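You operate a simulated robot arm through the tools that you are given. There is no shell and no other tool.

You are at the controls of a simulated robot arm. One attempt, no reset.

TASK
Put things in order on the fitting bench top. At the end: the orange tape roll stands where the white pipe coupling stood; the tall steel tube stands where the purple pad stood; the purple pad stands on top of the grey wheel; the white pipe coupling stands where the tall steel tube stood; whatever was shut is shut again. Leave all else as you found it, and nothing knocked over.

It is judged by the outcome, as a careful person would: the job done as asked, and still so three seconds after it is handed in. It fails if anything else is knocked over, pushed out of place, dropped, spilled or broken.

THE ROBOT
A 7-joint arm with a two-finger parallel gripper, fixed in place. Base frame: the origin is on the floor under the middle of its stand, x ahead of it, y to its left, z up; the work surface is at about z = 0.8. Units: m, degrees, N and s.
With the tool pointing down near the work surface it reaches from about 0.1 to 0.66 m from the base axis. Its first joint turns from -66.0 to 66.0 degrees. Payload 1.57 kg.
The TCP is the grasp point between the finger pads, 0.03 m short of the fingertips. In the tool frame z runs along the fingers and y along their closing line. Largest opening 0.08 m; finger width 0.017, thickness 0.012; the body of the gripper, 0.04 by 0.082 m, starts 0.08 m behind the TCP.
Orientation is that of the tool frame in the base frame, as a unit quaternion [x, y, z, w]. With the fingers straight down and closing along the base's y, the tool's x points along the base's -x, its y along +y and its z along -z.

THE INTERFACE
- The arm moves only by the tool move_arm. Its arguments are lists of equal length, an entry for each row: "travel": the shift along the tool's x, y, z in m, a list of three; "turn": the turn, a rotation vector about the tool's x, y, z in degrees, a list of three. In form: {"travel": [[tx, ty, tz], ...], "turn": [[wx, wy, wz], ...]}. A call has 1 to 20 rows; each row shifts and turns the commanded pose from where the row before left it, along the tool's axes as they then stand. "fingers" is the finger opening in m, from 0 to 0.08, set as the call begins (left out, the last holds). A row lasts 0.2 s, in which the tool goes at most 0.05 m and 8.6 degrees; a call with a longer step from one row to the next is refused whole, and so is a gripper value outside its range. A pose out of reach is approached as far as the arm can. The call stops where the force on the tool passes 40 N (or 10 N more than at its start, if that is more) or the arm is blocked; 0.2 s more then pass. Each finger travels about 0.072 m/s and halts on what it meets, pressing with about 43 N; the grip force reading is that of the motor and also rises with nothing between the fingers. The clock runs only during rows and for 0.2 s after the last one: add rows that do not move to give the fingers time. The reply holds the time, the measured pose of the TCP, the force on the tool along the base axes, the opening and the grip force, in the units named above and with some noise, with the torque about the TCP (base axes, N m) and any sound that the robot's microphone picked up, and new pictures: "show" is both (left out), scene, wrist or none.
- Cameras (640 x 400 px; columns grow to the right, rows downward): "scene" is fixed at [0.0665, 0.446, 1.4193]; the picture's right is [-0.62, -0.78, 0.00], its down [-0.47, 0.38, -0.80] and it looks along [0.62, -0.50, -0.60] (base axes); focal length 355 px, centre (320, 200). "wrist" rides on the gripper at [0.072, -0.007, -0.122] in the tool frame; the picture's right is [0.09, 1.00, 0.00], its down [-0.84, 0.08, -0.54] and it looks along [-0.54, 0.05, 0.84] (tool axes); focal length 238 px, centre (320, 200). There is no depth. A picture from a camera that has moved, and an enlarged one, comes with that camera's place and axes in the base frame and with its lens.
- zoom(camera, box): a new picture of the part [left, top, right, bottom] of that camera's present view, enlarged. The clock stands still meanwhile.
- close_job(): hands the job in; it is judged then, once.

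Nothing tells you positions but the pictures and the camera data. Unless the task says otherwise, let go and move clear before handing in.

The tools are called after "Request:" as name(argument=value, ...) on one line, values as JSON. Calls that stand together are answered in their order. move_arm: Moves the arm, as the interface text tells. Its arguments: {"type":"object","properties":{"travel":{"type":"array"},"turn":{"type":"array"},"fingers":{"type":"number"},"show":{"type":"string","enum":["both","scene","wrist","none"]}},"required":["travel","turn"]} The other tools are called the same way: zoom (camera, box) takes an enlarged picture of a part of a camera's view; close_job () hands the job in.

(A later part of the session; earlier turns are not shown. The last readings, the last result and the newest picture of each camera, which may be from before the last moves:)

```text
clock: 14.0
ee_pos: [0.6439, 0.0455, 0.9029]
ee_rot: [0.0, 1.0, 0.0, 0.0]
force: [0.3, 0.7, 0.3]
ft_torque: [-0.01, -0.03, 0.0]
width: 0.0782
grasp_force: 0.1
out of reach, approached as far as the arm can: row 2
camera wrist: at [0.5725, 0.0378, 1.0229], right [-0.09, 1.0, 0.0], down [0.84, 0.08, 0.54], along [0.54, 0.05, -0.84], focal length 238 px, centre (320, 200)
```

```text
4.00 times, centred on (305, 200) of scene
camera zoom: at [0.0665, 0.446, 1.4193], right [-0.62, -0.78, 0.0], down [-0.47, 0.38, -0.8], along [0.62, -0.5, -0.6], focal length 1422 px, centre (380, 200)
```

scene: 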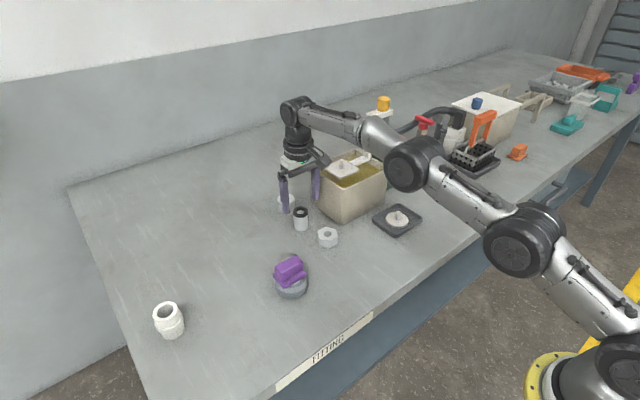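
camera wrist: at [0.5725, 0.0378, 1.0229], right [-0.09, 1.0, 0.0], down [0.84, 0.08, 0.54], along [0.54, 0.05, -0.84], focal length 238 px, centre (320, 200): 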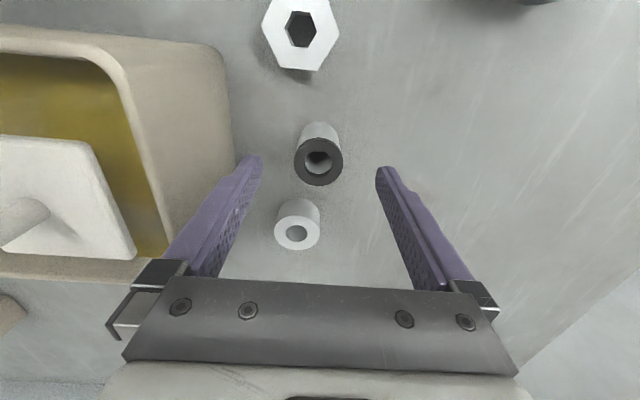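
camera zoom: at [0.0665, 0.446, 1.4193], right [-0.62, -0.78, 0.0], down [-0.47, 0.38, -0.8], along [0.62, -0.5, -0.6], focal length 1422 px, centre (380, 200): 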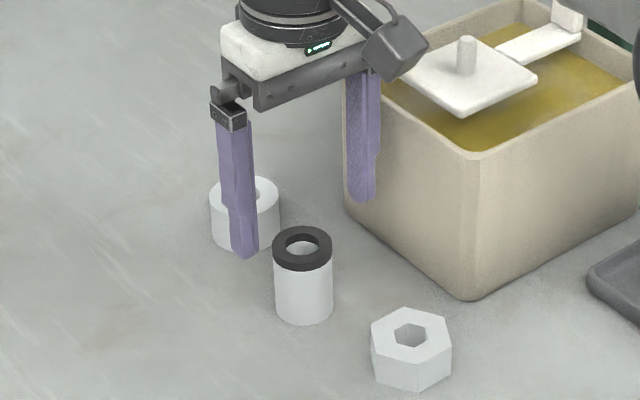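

The straight-down pose falls about 7 mm short of the tube because it is at the edge of reach. Tilting the fingers slightly outward (8° about the closing line) should reach it and keep the pads vertical.

Request:
move_arm(travel=[[0, -0.0007, 0], [0, 0, 0], [0, 0, 0]], turn=[[0, -8, 0], [0, 0, 0], [0, 0, 0]], fingers=0.078)

Request:
zoom(camera="wrist", box=[240, 100, 400, 220])

```text
clock: 14.8
ee_pos: [0.6438, 0.0436, 0.9009]
ee_rot: [0.0, 0.998, 0.0, 0.07]
force: [0.7, 0.4, 0.0]
ft_torque: [-0.03, 0.03, -0.01]
width: 0.0779
grasp_force: 0.1
camera wrist: at [0.5551, 0.0364, 1.0118], right [-0.09, 1.0, -0.01], down [0.75, 0.08, 0.65], along [0.65, 0.05, -0.76], focal length 238 px, centre (320, 200)
```

scene: 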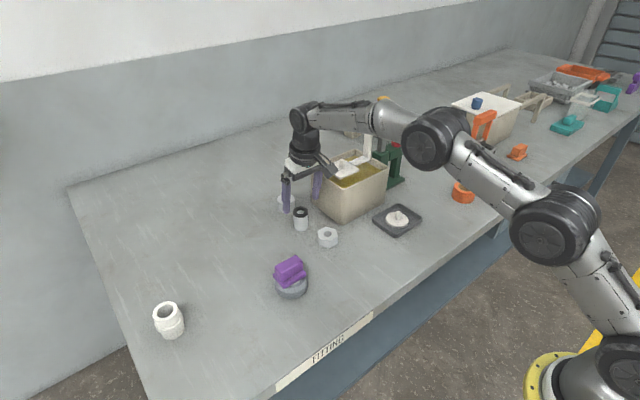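
wrist: 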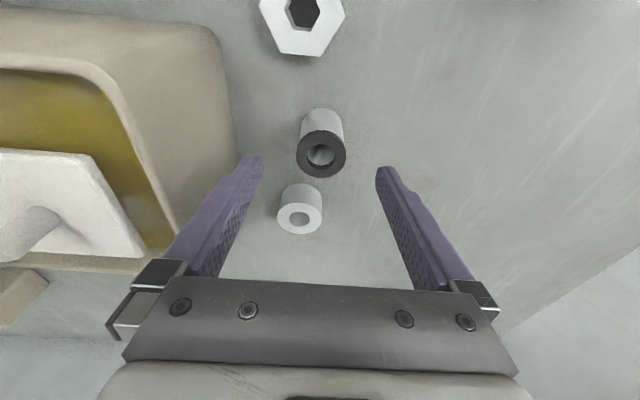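

```text
3.33 times, centred on (320, 160) of wrist
camera zoom: at [0.5551, 0.0364, 1.0118], right [-0.09, 1.0, -0.01], down [0.75, 0.08, 0.65], along [0.65, 0.05, -0.76], focal length 794 px, centre (320, 333)
```

zoom: 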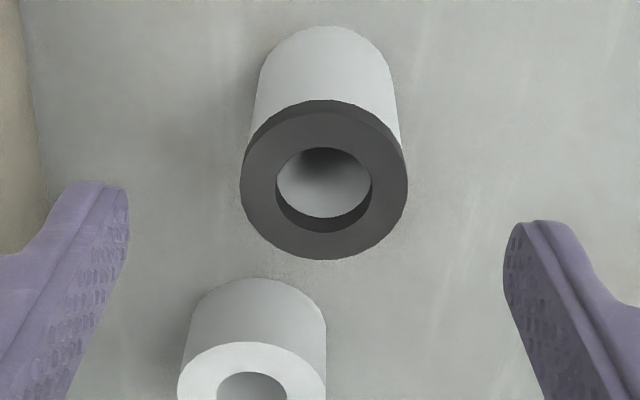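

Request:
move_arm(travel=[[-0.0079, 0.0004, 0.0011], [0, 0, 0], [0, 0, 0]], turn=[[0, 0, 0], [0, 0, 0], [0, 0, 0]], fingers=0.078, show="wrist")

Request:
zoom(camera="wrist", box=[240, 100, 400, 220])

```text
clock: 15.6
ee_pos: [0.6514, 0.0462, 0.9021]
ee_rot: [0.0, 0.998, 0.0, 0.07]
force: [-0.7, -0.6, 0.1]
ft_torque: [-0.02, 0.01, 0.0]
width: 0.0781
grasp_force: 0.0
camera wrist: at [0.5633, 0.0372, 1.012], right [-0.09, 1.0, -0.01], down [0.75, 0.08, 0.65], along [0.65, 0.05, -0.76], focal length 238 px, centre (320, 200)
```

wrist: 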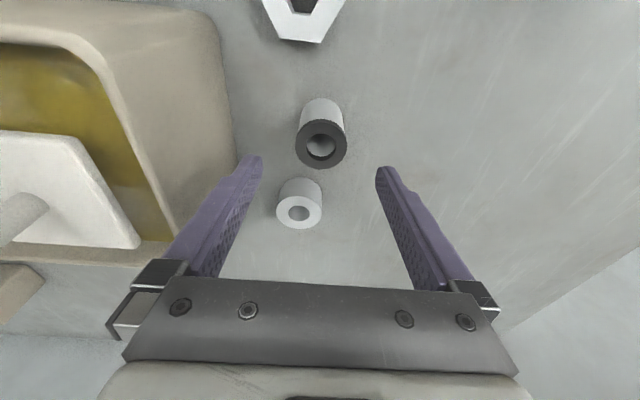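

```text
3.33 times, centred on (320, 160) of wrist
camera zoom: at [0.5633, 0.0372, 1.012], right [-0.09, 1.0, -0.01], down [0.75, 0.08, 0.65], along [0.65, 0.05, -0.76], focal length 794 px, centre (320, 333)
```

zoom: 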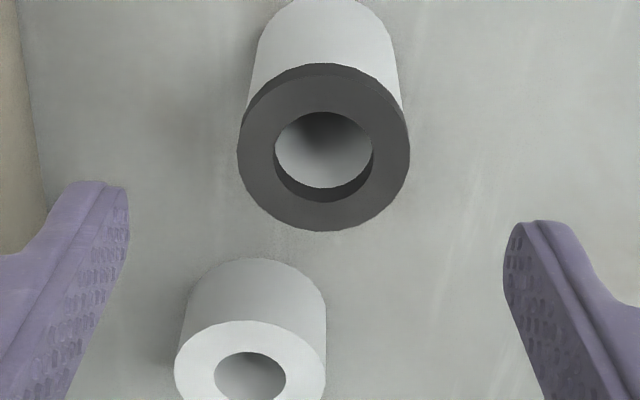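

Now aligned within half a millimetre. I'll descend vertically to a grip height of z≈0.848.

Request:
move_arm(travel=[[0.00278, 0, 0.0198], [0.00278, 0, 0.0198], [0.00195, 0, 0.01386], [0, 0, 0]], turn=[[0, 0, 0], [0, 0, 0], [0, 0, 0], [0, 0, 0]], fingers=0.078)

Request:
zoom(camera="wrist", box=[220, 120, 420, 260])

Request:
zoom(camera="scene", box=[260, 160, 350, 250])

```text
clock: 16.6
ee_pos: [0.6538, 0.045, 0.8462]
ee_rot: [-0.001, 0.998, 0.0, 0.07]
force: [0.3, 0.6, 0.2]
ft_torque: [0.01, -0.01, -0.03]
width: 0.0781
grasp_force: 0.1
camera wrist: at [0.5638, 0.0371, 0.9561], right [-0.09, 1.0, -0.01], down [0.75, 0.08, 0.65], along [0.65, 0.05, -0.76], focal length 238 px, centre (320, 200)
```

scene: 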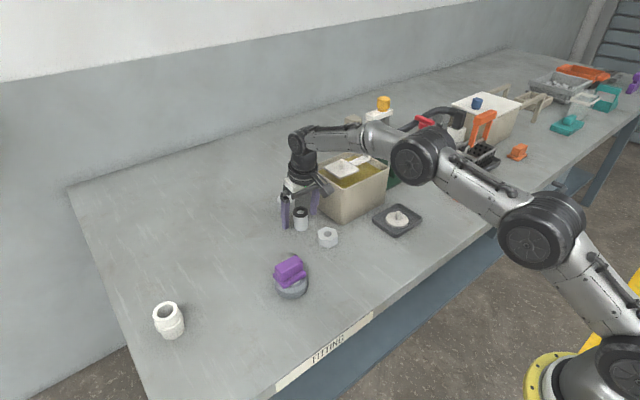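
wrist: 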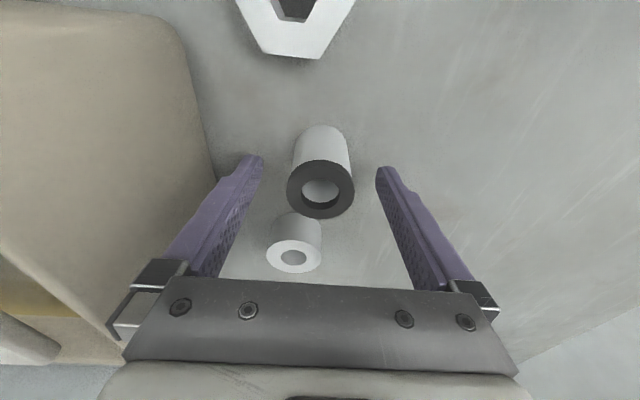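

```text
2.86 times, centred on (320, 190) of wrist
camera zoom: at [0.5638, 0.0371, 0.9561], right [-0.09, 1.0, -0.01], down [0.75, 0.08, 0.65], along [0.65, 0.05, -0.76], focal length 681 px, centre (320, 229)
```

zoom: 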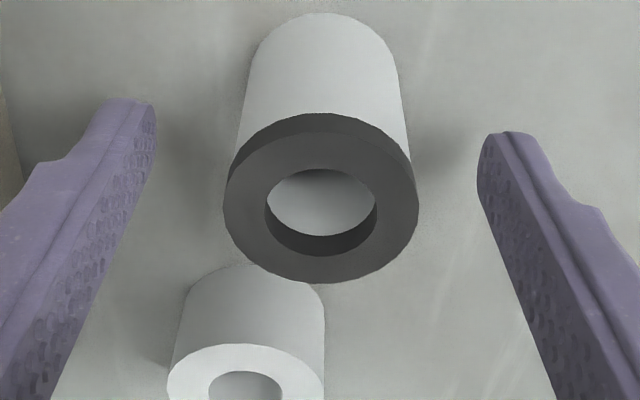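

```text
4.44 times, centred on (305, 205) of scene
camera zoom: at [0.0665, 0.446, 1.4193], right [-0.62, -0.78, 0.0], down [-0.47, 0.38, -0.8], along [0.62, -0.5, -0.6], focal length 1580 px, centre (387, 178)
```

zoom: 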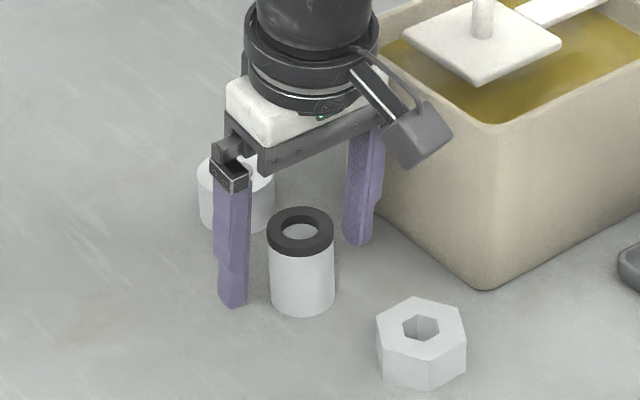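

Fingers straddle the tube with even gaps. I'll close on it, then test-lift a few millimetres.

Request:
move_arm(travel=[[0, 0, 0], [0, 0, 0], [0, 0, 0], [0, 0, 0], [0, 0, 0]], turn=[[0, 0, 0], [0, 0, 0], [0, 0, 0], [0, 0, 0], [0, 0, 0]], fingers=0.02, show="wrist")

Request:
zoom(camera="wrist", box=[220, 120, 420, 260])

Request:
zoom(camera="scene", box=[260, 180, 340, 240])

```text
clock: 17.8
ee_pos: [0.6529, 0.045, 0.8463]
ee_rot: [0.0, 0.998, 0.0, 0.07]
force: [1.0, -0.7, -0.3]
ft_torque: [0.0, -0.04, -0.04]
width: 0.0358
grasp_force: 42.3
camera wrist: at [0.5637, 0.0372, 0.9563], right [-0.09, 1.0, -0.01], down [0.75, 0.08, 0.65], along [0.65, 0.05, -0.76], focal length 238 px, centre (320, 200)
```

wrist: 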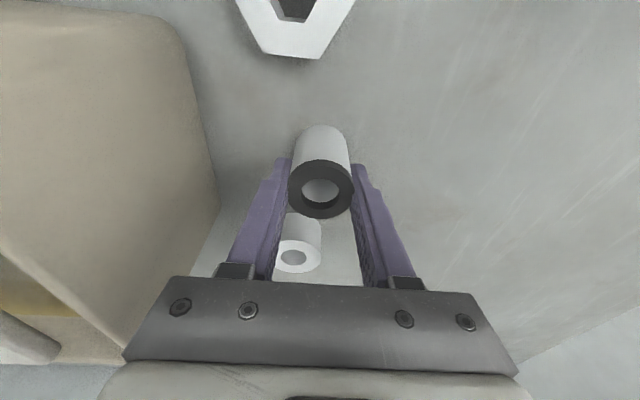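

```text
2.86 times, centred on (320, 190) of wrist
camera zoom: at [0.5637, 0.0372, 0.9563], right [-0.09, 1.0, -0.01], down [0.75, 0.08, 0.65], along [0.65, 0.05, -0.76], focal length 681 px, centre (320, 229)
```

zoom: 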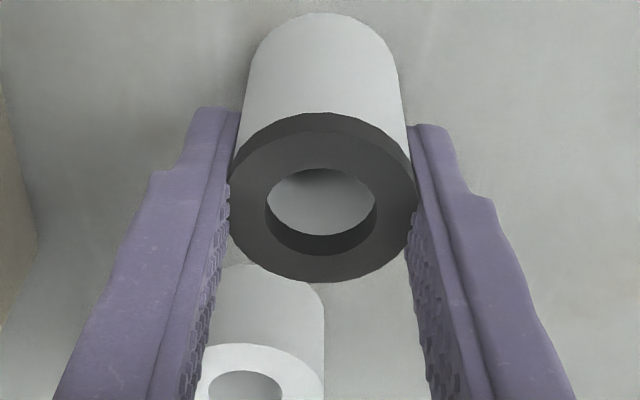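

```text
6.67 times, centred on (300, 210) of scene
camera zoom: at [0.0665, 0.446, 1.4193], right [-0.62, -0.78, 0.0], down [-0.47, 0.38, -0.8], along [0.62, -0.5, -0.6], focal length 2370 px, centre (453, 133)
```

zoom: 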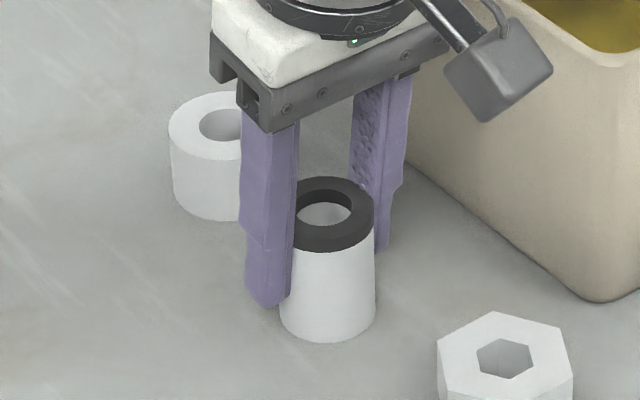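

Request:
move_arm(travel=[[-0.0007, 0, -0.005], [0, 0, 0], [0, 0, 0]], turn=[[0, 0, 0], [0, 0, 0], [0, 0, 0]], fingers=0.02, show="wrist")

Request:
zoom(camera="scene", box=[260, 180, 340, 240])

```text
clock: 18.6
ee_pos: [0.6517, 0.0447, 0.8522]
ee_rot: [0.0, 0.998, 0.0, 0.07]
force: [-0.2, -0.2, -1.3]
ft_torque: [-0.01, 0.0, 0.02]
width: 0.0362
grasp_force: 42.9
camera wrist: at [0.5631, 0.0377, 0.9625], right [-0.09, 1.0, -0.01], down [0.75, 0.08, 0.65], along [0.65, 0.05, -0.76], focal length 238 px, centre (320, 200)
```

wrist: 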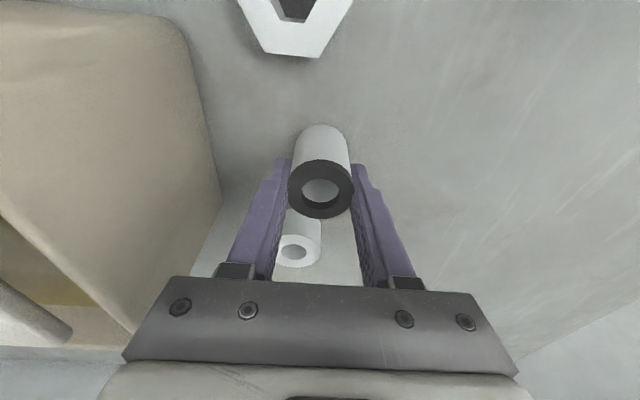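

```text
6.67 times, centred on (300, 210) of scene
camera zoom: at [0.0665, 0.446, 1.4193], right [-0.62, -0.78, 0.0], down [-0.47, 0.38, -0.8], along [0.62, -0.5, -0.6], focal length 2370 px, centre (453, 133)
```

zoom: 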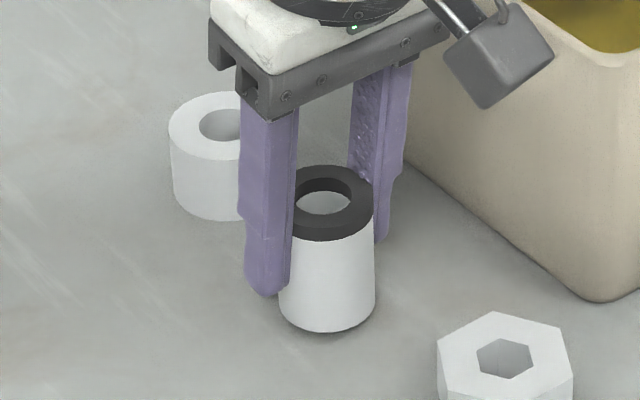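

The whole tube, band included, lifts cleanly. I'll carry it, keeping the same tilt so it stays vertical, high over the nut to the pad's old spot.

Request:
move_arm(travel=[[-0.0042, 0, -0.0297], [0.0255, 0, -0.0339], [0.0378, 0, -0.0184], [0.0396, 0, -0.0056], [0.0396, 0, -0.0056], [0.0228, -0.001, -0.0032], [0, 0, 0], [0, 0, 0]], turn=[[0, 0, 0], [0, 0, 0], [0, 0, 0], [0, 0, 0], [0, 0, 0], [0, 0, 0], [0, 0, 0], [0, 0, 0]], fingers=0.02)

Request:
zoom(camera="scene", box=[290, 190, 390, 290])

```text
clock: 20.4
ee_pos: [0.4775, 0.0431, 0.9255]
ee_rot: [-0.001, 0.998, 0.0, 0.07]
force: [-0.3, -0.3, -0.4]
ft_torque: [-0.02, 0.01, 0.03]
width: 0.0357
grasp_force: 42.4
camera wrist: at [0.3892, 0.0356, 1.0363], right [-0.09, 1.0, -0.01], down [0.75, 0.08, 0.65], along [0.65, 0.05, -0.76], focal length 238 px, centre (320, 200)
```

scene: 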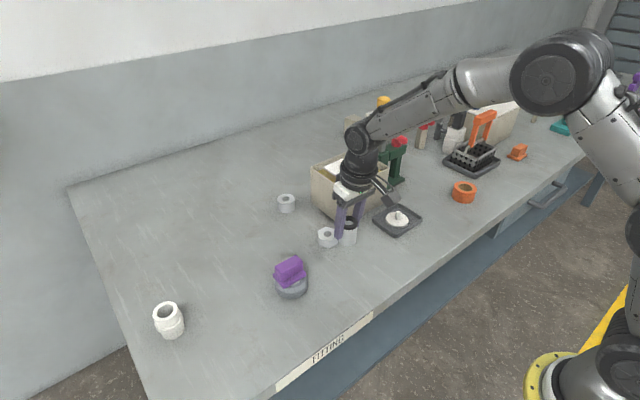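
wrist: 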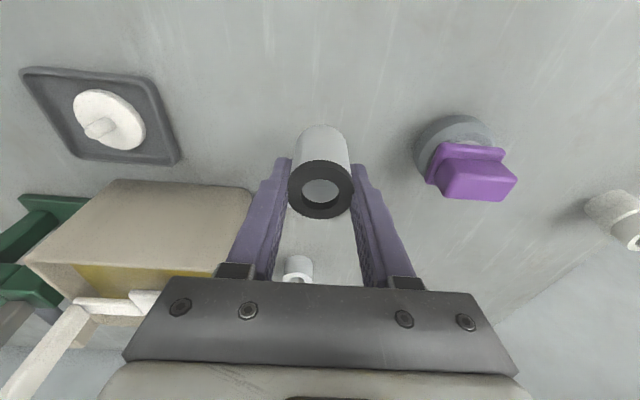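

```text
4.00 times, centred on (340, 240) of scene
camera zoom: at [0.0665, 0.446, 1.4193], right [-0.62, -0.78, 0.0], down [-0.47, 0.38, -0.8], along [0.62, -0.5, -0.6], focal length 1422 px, centre (240, 40)
```

zoom: 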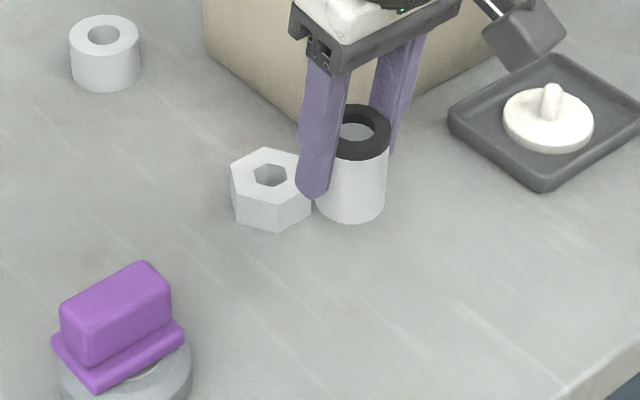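

Request:
move_arm(travel=[[0.0042, 0, 0.0297], [0.0042, 0, 0.0297], [0.0018, 0, 0.0129], [0, 0, 0]], turn=[[0, 0, 0], [0, 0, 0], [0, 0, 0], [0, 0, 0]], fingers=0.02, show="wrist")

Request:
zoom(camera="scene", box=[310, 210, 380, 280])

```text
clock: 21.4
ee_pos: [0.4789, 0.0436, 0.8529]
ee_rot: [0.001, 0.998, 0.0, 0.07]
force: [0.0, -0.1, -0.7]
ft_torque: [-0.01, -0.01, 0.01]
width: 0.036
grasp_force: 43.2
camera wrist: at [0.3903, 0.0355, 0.9638], right [-0.09, 1.0, -0.01], down [0.75, 0.08, 0.65], along [0.65, 0.05, -0.76], focal length 238 px, centre (320, 200)
```

wrist: 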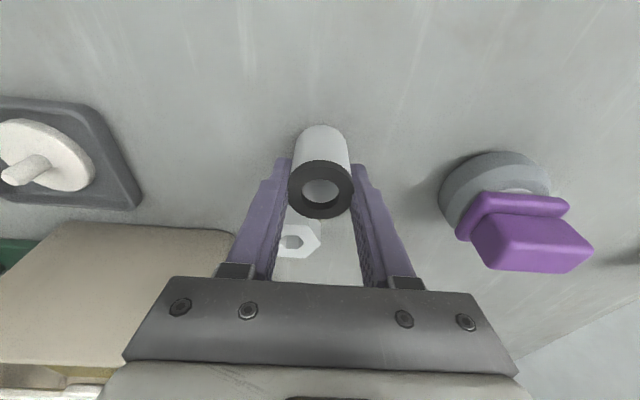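

```text
5.71 times, centred on (345, 245) of scene
camera zoom: at [0.0665, 0.446, 1.4193], right [-0.62, -0.78, 0.0], down [-0.47, 0.38, -0.8], along [0.62, -0.5, -0.6], focal length 2031 px, centre (177, -57)
```

zoom: 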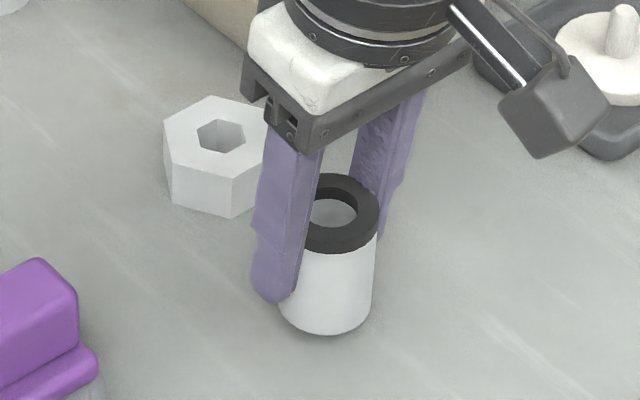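

Before lowering I want to check exactly where the tube sits relative to the fingers and the bench.

Request:
zoom(camera="scene", box=[325, 225, 367, 265])

Request:
zoom(camera="wrist", box=[270, 110, 370, 240])

```text
10.00 times, centred on (346, 245) of scene
camera zoom: at [0.0665, 0.446, 1.4193], right [-0.62, -0.78, 0.0], down [-0.47, 0.38, -0.8], along [0.62, -0.5, -0.6], focal length 3554 px, centre (60, -250)
```

zoom: 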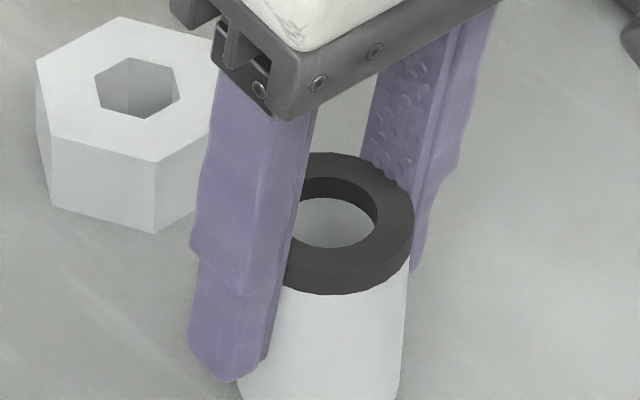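

```text
3.08 times, centred on (320, 175) of wrist
camera zoom: at [0.3903, 0.0355, 0.9638], right [-0.09, 1.0, -0.01], down [0.75, 0.08, 0.65], along [0.65, 0.05, -0.76], focal length 733 px, centre (320, 277)
```

zoom: 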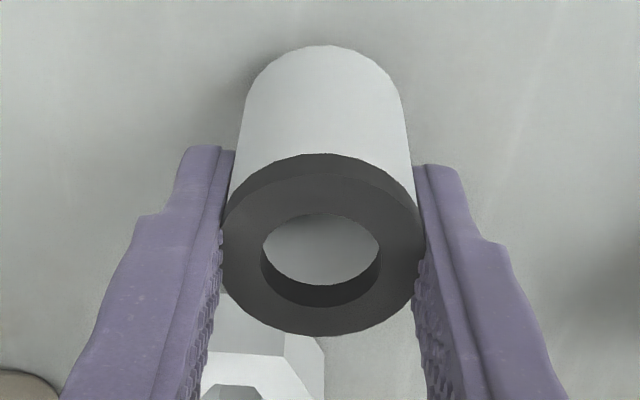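

The tube turns out to be about 55 mm tall and held about 4 mm behind the TCP, so I'll shift 5 mm in +x to centre it on the pad's old spot. Then I'll lower it in small steps.

Request:
move_arm(travel=[[-0.005, 0, 0.0007], [0.0004, 0, 0.003], [0, 0, 0]], turn=[[0, 0, 0], [0, 0, 0], [0, 0, 0]], fingers=0.02, show="none")

Request:
move_arm(travel=[[0.0003, 0, 0.0015], [0, 0, 0]], turn=[[0, 0, 0], [0, 0, 0]], fingers=0.02, show="scene")

Request:
zoom(camera="scene", box=[310, 210, 380, 280])

```text
clock: 22.2
ee_pos: [0.4836, 0.0433, 0.8506]
ee_rot: [-0.001, 0.998, 0.0, 0.069]
force: [0.1, -0.5, -0.3]
ft_torque: [0.0, 0.0, 0.05]
width: 0.0358
grasp_force: 43.0
```

```text
clock: 22.8
ee_pos: [0.4836, 0.0428, 0.8502]
ee_rot: [0.0, 0.998, 0.0, 0.07]
force: [-0.1, -0.2, -0.7]
ft_torque: [-0.03, -0.01, 0.0]
width: 0.0356
grasp_force: 42.6
```

scene: 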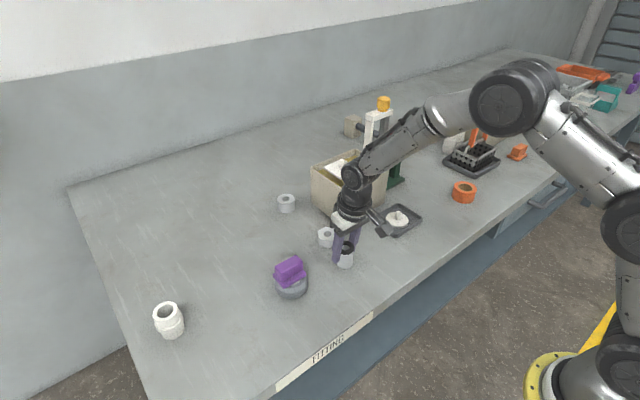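

```text
5.71 times, centred on (345, 245) of scene
camera zoom: at [0.0665, 0.446, 1.4193], right [-0.62, -0.78, 0.0], down [-0.47, 0.38, -0.8], along [0.62, -0.5, -0.6], focal length 2031 px, centre (177, -57)
```

zoom: 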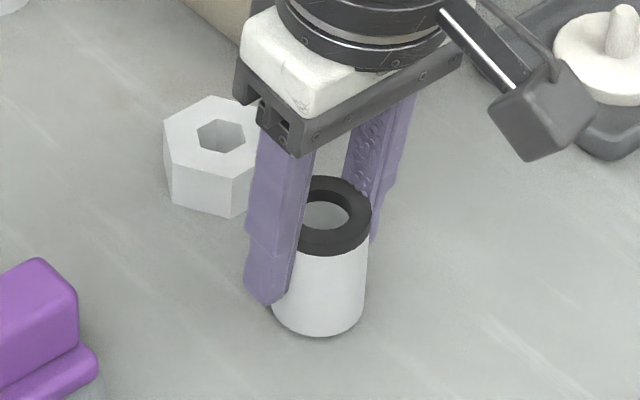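

Request:
move_arm(travel=[[-0.0018, -0.001, 0.0018], [0, 0, 0]], turn=[[0, 0, 0], [0, 0, 0]], fingers=0.02, show="none")

Request:
move_arm(travel=[[0.0002, 0, 0.0015], [0, 0, 0]], turn=[[0, 0, 0], [0, 0, 0]], fingers=0.02, show="none")

```text
clock: 23.4
ee_pos: [0.4855, 0.0418, 0.847]
ee_rot: [0.0, 0.998, 0.0, 0.07]
force: [0.4, -0.3, -0.5]
ft_torque: [-0.01, 0.01, -0.01]
width: 0.0356
grasp_force: 42.6
```

```text
clock: 24.0
ee_pos: [0.4855, 0.0426, 0.8462]
ee_rot: [0.0, 0.998, 0.001, 0.07]
force: [0.1, 0.6, 0.4]
ft_torque: [-0.01, -0.02, -0.01]
width: 0.0358
grasp_force: 42.3
```

Request:
move_arm(travel=[[0.0001, 0, 0.001], [0, 0, 0]], turn=[[0, 0, 0], [0, 0, 0]], fingers=0.02, show="none")

Request:
zoom(camera="scene", box=[325, 225, 370, 275])

```text
clock: 24.6
ee_pos: [0.4855, 0.0426, 0.8469]
ee_rot: [0.0, 0.997, 0.0, 0.071]
force: [-2.1, -0.4, 6.2]
ft_torque: [-0.01, 0.2, 0.02]
width: 0.0358
grasp_force: 42.7
```

```text
8.00 times, centred on (348, 250) of scene
camera zoom: at [0.0664, 0.446, 1.4193], right [-0.62, -0.78, 0.0], down [-0.47, 0.38, -0.8], along [0.62, -0.5, -0.6], focal length 2843 px, centre (100, -200)
```

zoom: 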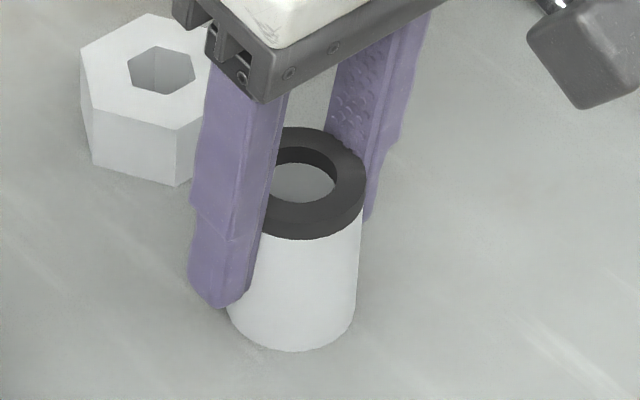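

The tube touched down with about 6 N. I'll release and check that it stands.

Request:
move_arm(travel=[[0, 0, 0], [0, 0, 0], [0, 0, 0], [0, 0, 0]], turn=[[0, 0, 0], [0, 0, 0], [0, 0, 0], [0, 0, 0]], fingers=0.075)

Request:
zoom(camera="scene", box=[310, 210, 380, 280])

```text
clock: 25.6
ee_pos: [0.4864, 0.0442, 0.8459]
ee_rot: [0.0, 0.998, 0.0, 0.069]
force: [0.2, -0.5, 0.0]
ft_torque: [-0.01, 0.0, 0.0]
width: 0.0752
grasp_force: 0.0
camera wrist: at [0.3971, 0.0347, 0.9555], right [-0.09, 1.0, -0.01], down [0.75, 0.08, 0.65], along [0.65, 0.05, -0.76], focal length 238 px, centre (320, 200)
```

scene: 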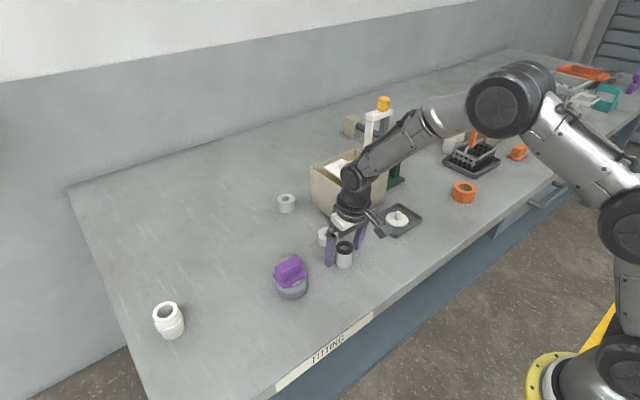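
wrist: 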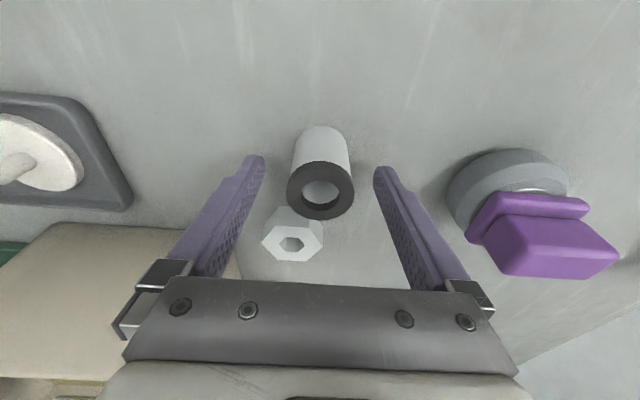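

```text
5.71 times, centred on (345, 245) of scene
camera zoom: at [0.0665, 0.446, 1.4193], right [-0.62, -0.78, 0.0], down [-0.47, 0.38, -0.8], along [0.62, -0.5, -0.6], focal length 2031 px, centre (177, -57)
```

zoom: 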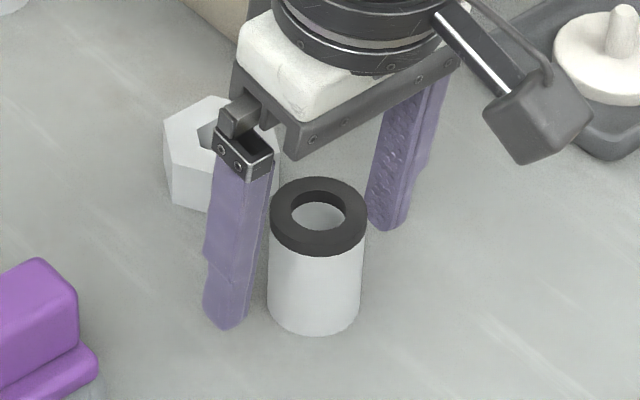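

The tube stands at the pad's old spot. I'll rise, level the tool, turn toward the white coupling and hover short of it for a look.

Request:
move_arm(travel=[[-0.0028, 0, -0.0198], [-0.0056, 0, -0.0396], [-0.0062, 0, -0.0446], [-0.0062, 0, -0.0446], [0, 0, 0], [0, 0, 0], [0, 0, 0], [0, 0, 0], [0, 0, 0], [0, 0, 0], [-0.0235, 0.0324, 0], [-0.0235, 0.0324, 0], [-0.0235, 0.0324, 0], [-0.0235, 0.0324, 0], [-0.0235, 0.0324, 0], [-0.0235, 0.0324, 0], [-0.0235, 0.0324, 0], [-0.0235, 0.0324, 0], [0, 0, 0]], turn=[[0, 0, 0], [0, 0, 0], [0, 0, 0], [0, 0, 0], [0, 8, 0], [0, 0, -7.46], [0, 0, -7.46], [0, 0, -7.46], [0, 0, -7.46], [0, 0, -7.46], [0, 0, 0], [0, 0, 0], [0, 0, 0], [0, 0, 0], [0, 0, 0], [0, 0, 0], [0, 0, 0], [0, 0, 0], [0, 0, 0]], fingers=0.078)

Request:
zoom(camera="wrist", box=[220, 60, 420, 240])

Request:
zoom(camera="scene", box=[130, 270, 210, 360])

Request:
zoom(camera="scene", box=[250, 180, 430, 310])

```text
clock: 29.6
ee_pos: [0.4791, 0.3648, 0.9963]
ee_rot: [-0.32, 0.947, 0.0, 0.0]
force: [-0.4, -0.6, -0.2]
ft_torque: [-0.01, 0.02, 0.01]
width: 0.0783
grasp_force: 0.0
camera wrist: at [0.426, 0.3153, 1.1178], right [-0.68, 0.74, 0.0], down [0.62, 0.57, 0.54], along [0.4, 0.37, -0.84], focal length 238 px, centre (320, 200)
```

scene: 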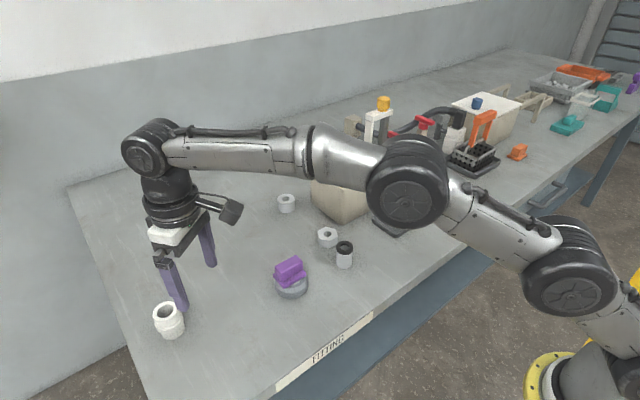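
wrist: 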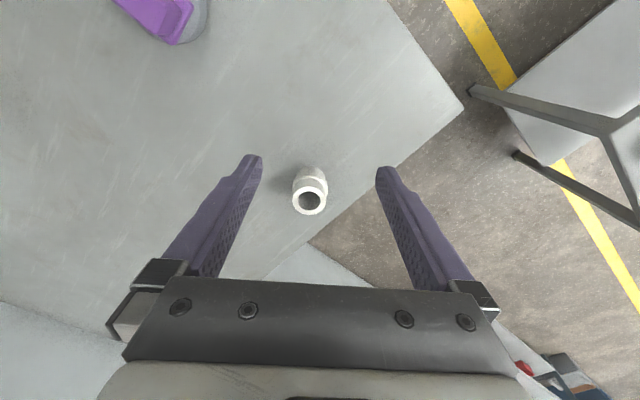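

```text
2.22 times, centred on (320, 150) of wrist
camera zoom: at [0.426, 0.3153, 1.1178], right [-0.68, 0.74, 0.0], down [0.62, 0.57, 0.54], along [0.4, 0.37, -0.84], focal length 530 px, centre (320, 311)
```

zoom: 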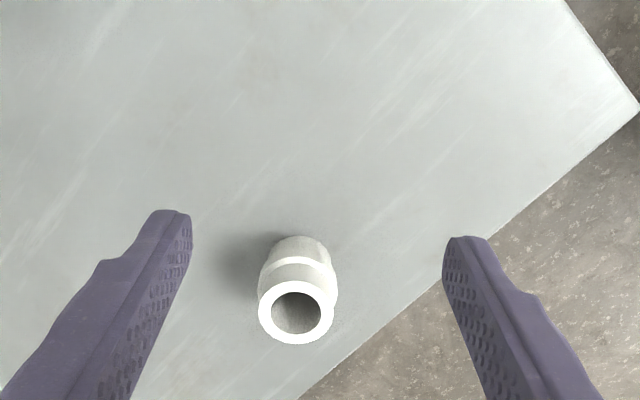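

```text
4.44 times, centred on (170, 315) of scene
camera zoom: at [0.0665, 0.4461, 1.4193], right [-0.62, -0.78, 0.0], down [-0.47, 0.38, -0.8], along [0.62, -0.5, -0.6], focal length 1580 px, centre (987, -311)
```

zoom: 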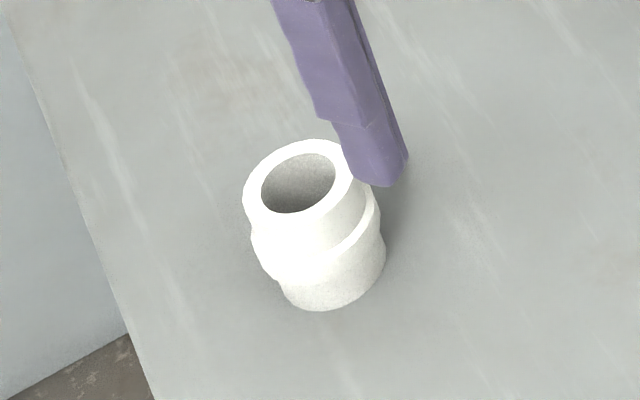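

```text
3.08 times, centred on (340, 245) of scene
camera zoom: at [0.0665, 0.4461, 1.4193], right [-0.62, -0.78, 0.0], down [-0.47, 0.38, -0.8], along [0.62, -0.5, -0.6], focal length 1094 px, centre (258, 62)
```

zoom: 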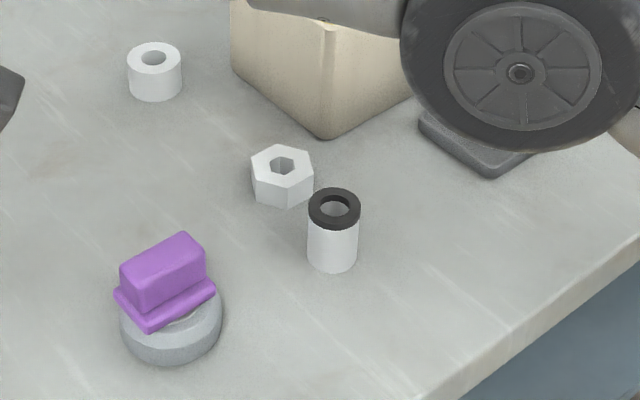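

The coupling sits about 95 mm further out (r≈0.697), beyond straight-down reach. I'll tilt the fingers 20° outward and move to hover above it.

Request:
move_arm(travel=[[0, 0, 0], [0, 0, 0], [0, 0, 0], [-0.01493, -0.00105, 0.02578], [-0.01493, -0.00105, 0.02578], [-0.01493, -0.00105, 0.02578], [-0.01493, -0.00105, 0.02578], [0, 0, 0], [0, 0, 0]], turn=[[0, -6.667, 0], [0, -6.667, 0], [0, -6.666, 0], [0, 0, 0], [0, 0, 0], [0, 0, 0], [0, 0, 0], [0, 0, 0], [0, 0, 0]], fingers=0.08)

Request:
zoom(camera="wrist", box=[220, 60, 420, 240])

Request:
zoom(camera="scene", box=[110, 240, 220, 350])

```text
clock: 31.6
ee_pos: [0.5574, 0.4136, 0.9165]
ee_rot: [-0.315, 0.933, 0.056, 0.164]
force: [0.7, 0.0, 0.3]
ft_torque: [0.01, 0.01, 0.02]
width: 0.08
grasp_force: 0.1
camera wrist: at [0.4726, 0.3411, 1.0075], right [-0.67, 0.74, -0.03], down [0.43, 0.43, 0.8], along [0.6, 0.52, -0.6], focal length 238 px, centre (320, 200)
```

scene: 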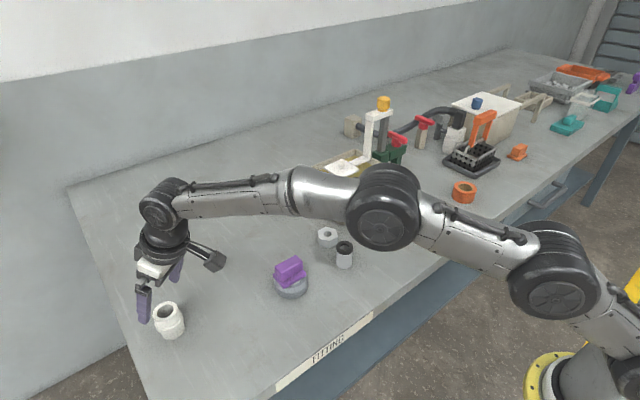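
wrist: 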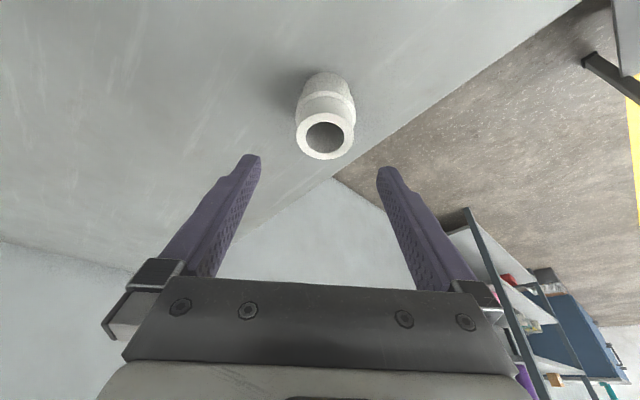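

```text
2.22 times, centred on (320, 150) of wrist
camera zoom: at [0.4726, 0.3411, 1.0075], right [-0.67, 0.74, -0.03], down [0.43, 0.43, 0.8], along [0.6, 0.52, -0.6], focal length 530 px, centre (320, 311)
```

zoom: 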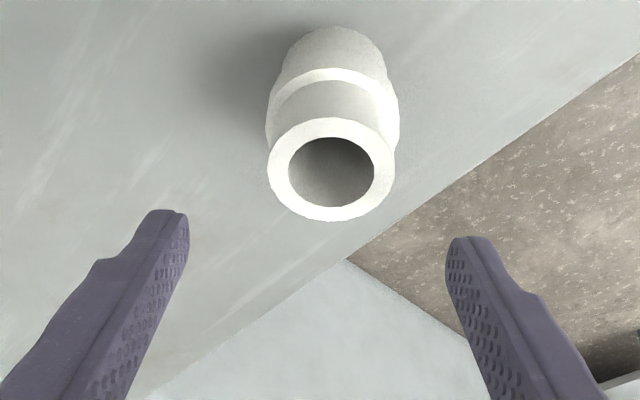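

```text
3.64 times, centred on (165, 295) of scene
camera zoom: at [0.0665, 0.446, 1.4193], right [-0.62, -0.78, 0.0], down [-0.47, 0.38, -0.8], along [0.62, -0.5, -0.6], focal length 1292 px, centre (884, -146)
```

zoom: 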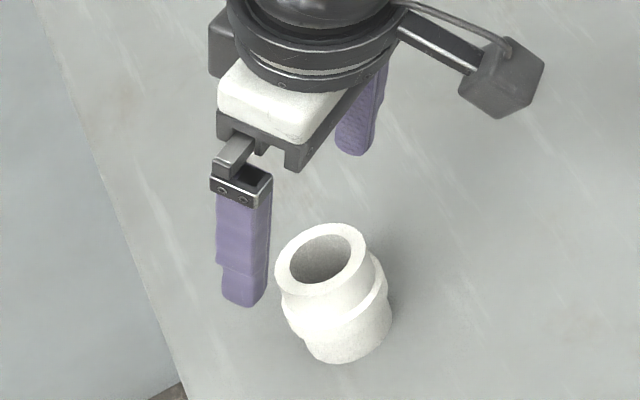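

Reach is fine with the tilt, and the coupling is within 2 mm of centre. I'll descend to z≈0.845 to grip around its collar.

Request:
move_arm(travel=[[0.00904, 0.0005, 0.0228], [0.00904, 0.0005, 0.0228], [0.00904, 0.0005, 0.0228], [0, 0, 0], [0, 0, 0]], turn=[[0, 0, 0], [0, 0, 0], [0, 0, 0], [0, 0, 0], [0, 0, 0]], fingers=0.08)

Request:
zoom(camera="wrist", box=[220, 90, 420, 270])

Request:
zoom(camera="scene", box=[110, 250, 220, 360])

```text
clock: 32.8
ee_pos: [0.5508, 0.4136, 0.8456]
ee_rot: [-0.315, 0.933, 0.055, 0.164]
force: [0.6, 0.2, -0.7]
ft_torque: [0.02, 0.02, 0.03]
width: 0.0802
grasp_force: 0.1
camera wrist: at [0.4684, 0.3406, 0.9356], right [-0.67, 0.74, -0.03], down [0.43, 0.43, 0.8], along [0.6, 0.52, -0.6], focal length 238 px, centre (320, 200)
```

scene: 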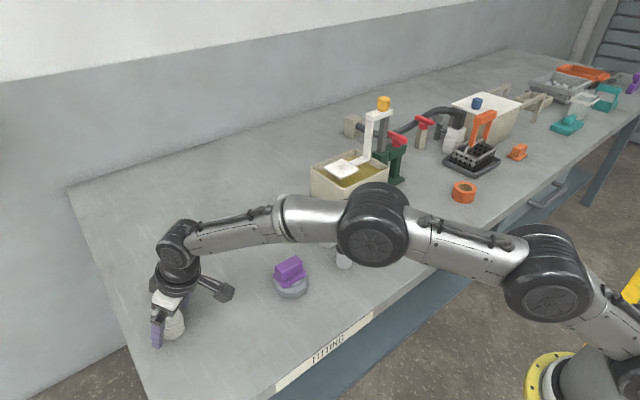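
wrist: 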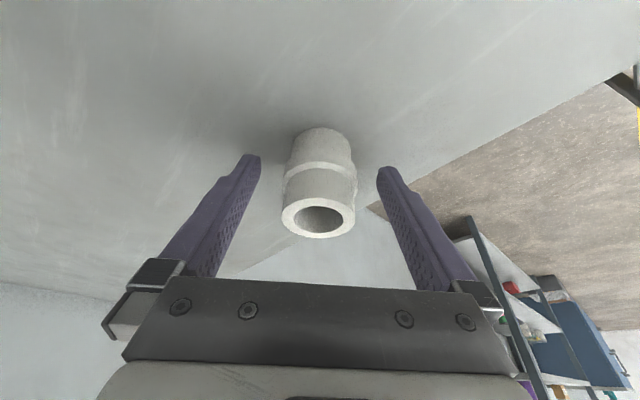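

```text
2.22 times, centred on (320, 180) of wrist
camera zoom: at [0.4684, 0.3406, 0.9356], right [-0.67, 0.74, -0.03], down [0.43, 0.43, 0.8], along [0.6, 0.52, -0.6], focal length 530 px, centre (320, 244)
```

zoom: 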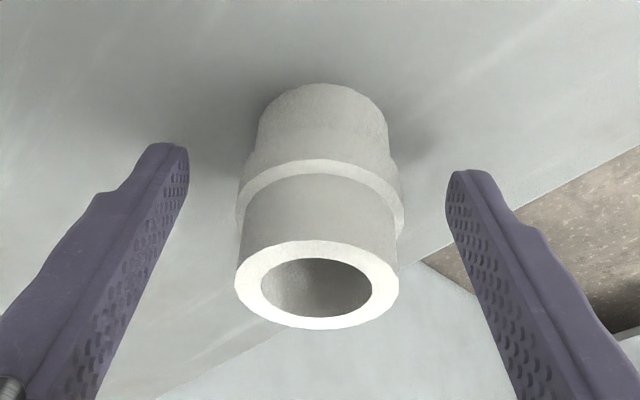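

```text
3.64 times, centred on (165, 305) of scene
camera zoom: at [0.0665, 0.446, 1.4193], right [-0.62, -0.78, 0.0], down [-0.47, 0.38, -0.8], along [0.62, -0.5, -0.6], focal length 1292 px, centre (884, -182)
```

zoom: 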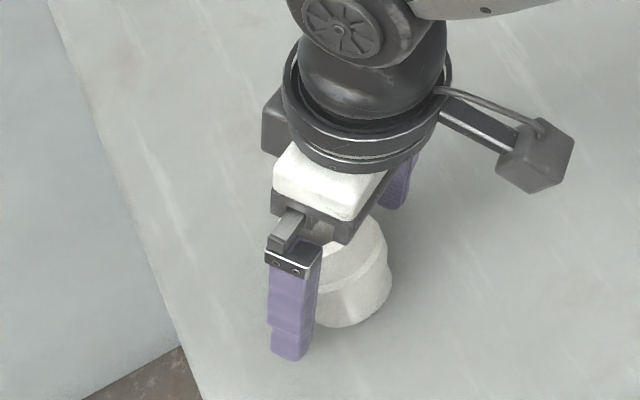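

Centred well between the fingers. Closing on the coupling now.

Request:
move_arm(travel=[[0, 0, 0], [0, 0, 0], [0, 0, 0], [0, 0, 0]], turn=[[0, 0, 0], [0, 0, 0], [0, 0, 0], [0, 0, 0]], fingers=0.03, show="wrist")

Request:
zoom(camera="wrist", box=[220, 90, 420, 270])

Request:
zoom(camera="scene", box=[110, 250, 220, 360])

```text
clock: 33.8
ee_pos: [0.5531, 0.4139, 0.8466]
ee_rot: [-0.316, 0.933, 0.056, 0.165]
force: [-0.2, 0.0, 0.1]
ft_torque: [0.03, -0.03, 0.02]
width: 0.0459
grasp_force: 43.4
camera wrist: at [0.4684, 0.3406, 0.9358], right [-0.67, 0.74, -0.03], down [0.43, 0.43, 0.8], along [0.6, 0.52, -0.6], focal length 238 px, centre (320, 200)
```

wrist: 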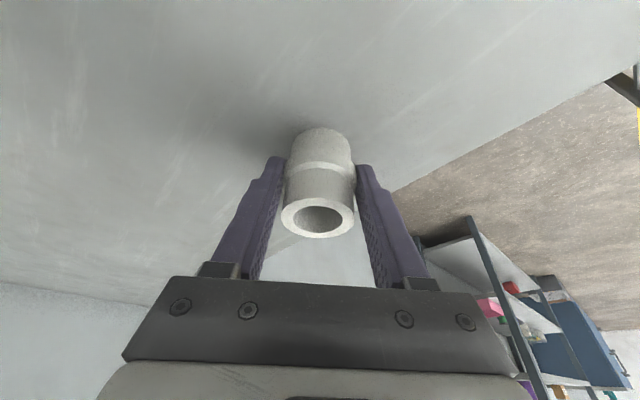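

```text
2.22 times, centred on (320, 180) of wrist
camera zoom: at [0.4684, 0.3406, 0.9358], right [-0.67, 0.74, -0.03], down [0.43, 0.43, 0.8], along [0.6, 0.52, -0.6], focal length 530 px, centre (320, 244)
```

zoom: 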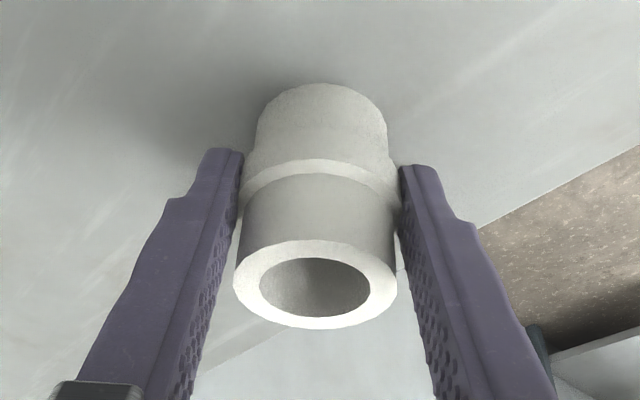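

```text
3.64 times, centred on (165, 305) of scene
camera zoom: at [0.0665, 0.446, 1.4193], right [-0.62, -0.78, 0.0], down [-0.47, 0.38, -0.8], along [0.62, -0.5, -0.6], focal length 1292 px, centre (884, -182)
```

zoom: 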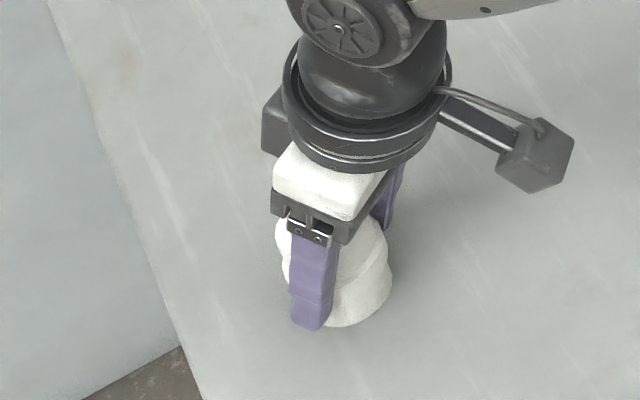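

The collar is held at 45.9 mm. I'll lift, retract a little and check the hold before swinging it over.

Request:
move_arm(travel=[[-0.0034, 0, -0.0094], [-0.0103, 0, -0.0282], [-0.0137, 0, -0.0376], [0.0282, 0, -0.0103], [0.0282, 0, -0.0103], [0, 0, 0]], turn=[[0, 0, 0], [0, 0, 0], [0, 0, 0], [0, 0, 0], [0, 0, 0], [0, 0, 0]], fingers=0.03)

Request:
zoom(camera="scene", box=[110, 230, 240, 360])

```text
clock: 35.2
ee_pos: [0.5038, 0.379, 0.9231]
ee_rot: [-0.315, 0.933, 0.055, 0.165]
force: [-0.6, 0.1, -0.7]
ft_torque: [-0.01, -0.01, 0.01]
width: 0.046
grasp_force: 42.8
camera wrist: at [0.4208, 0.3063, 1.014], right [-0.67, 0.74, -0.03], down [0.43, 0.43, 0.8], along [0.6, 0.52, -0.6], focal length 238 px, centre (320, 200)
```

scene: 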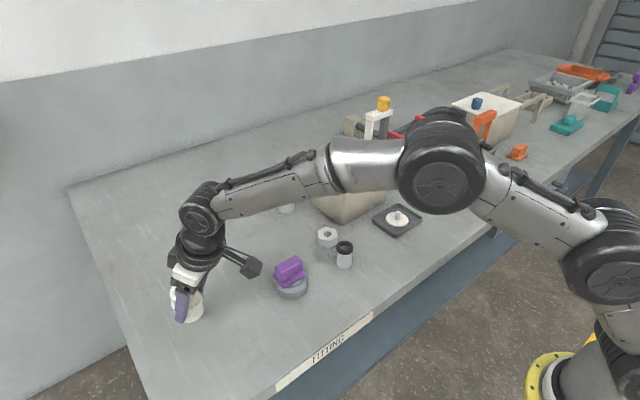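
wrist: 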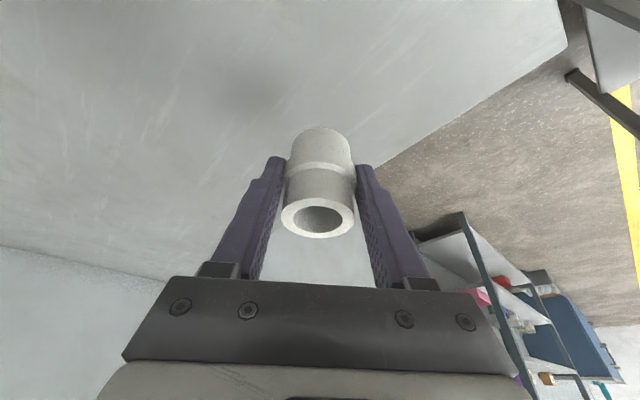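

```text
3.08 times, centred on (175, 295) of scene
camera zoom: at [0.0665, 0.446, 1.4193], right [-0.62, -0.78, 0.0], down [-0.47, 0.38, -0.8], along [0.62, -0.5, -0.6], focal length 1094 px, centre (766, -92)
```

zoom: 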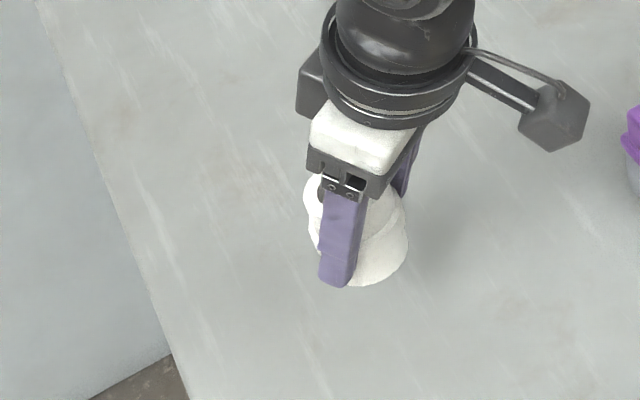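

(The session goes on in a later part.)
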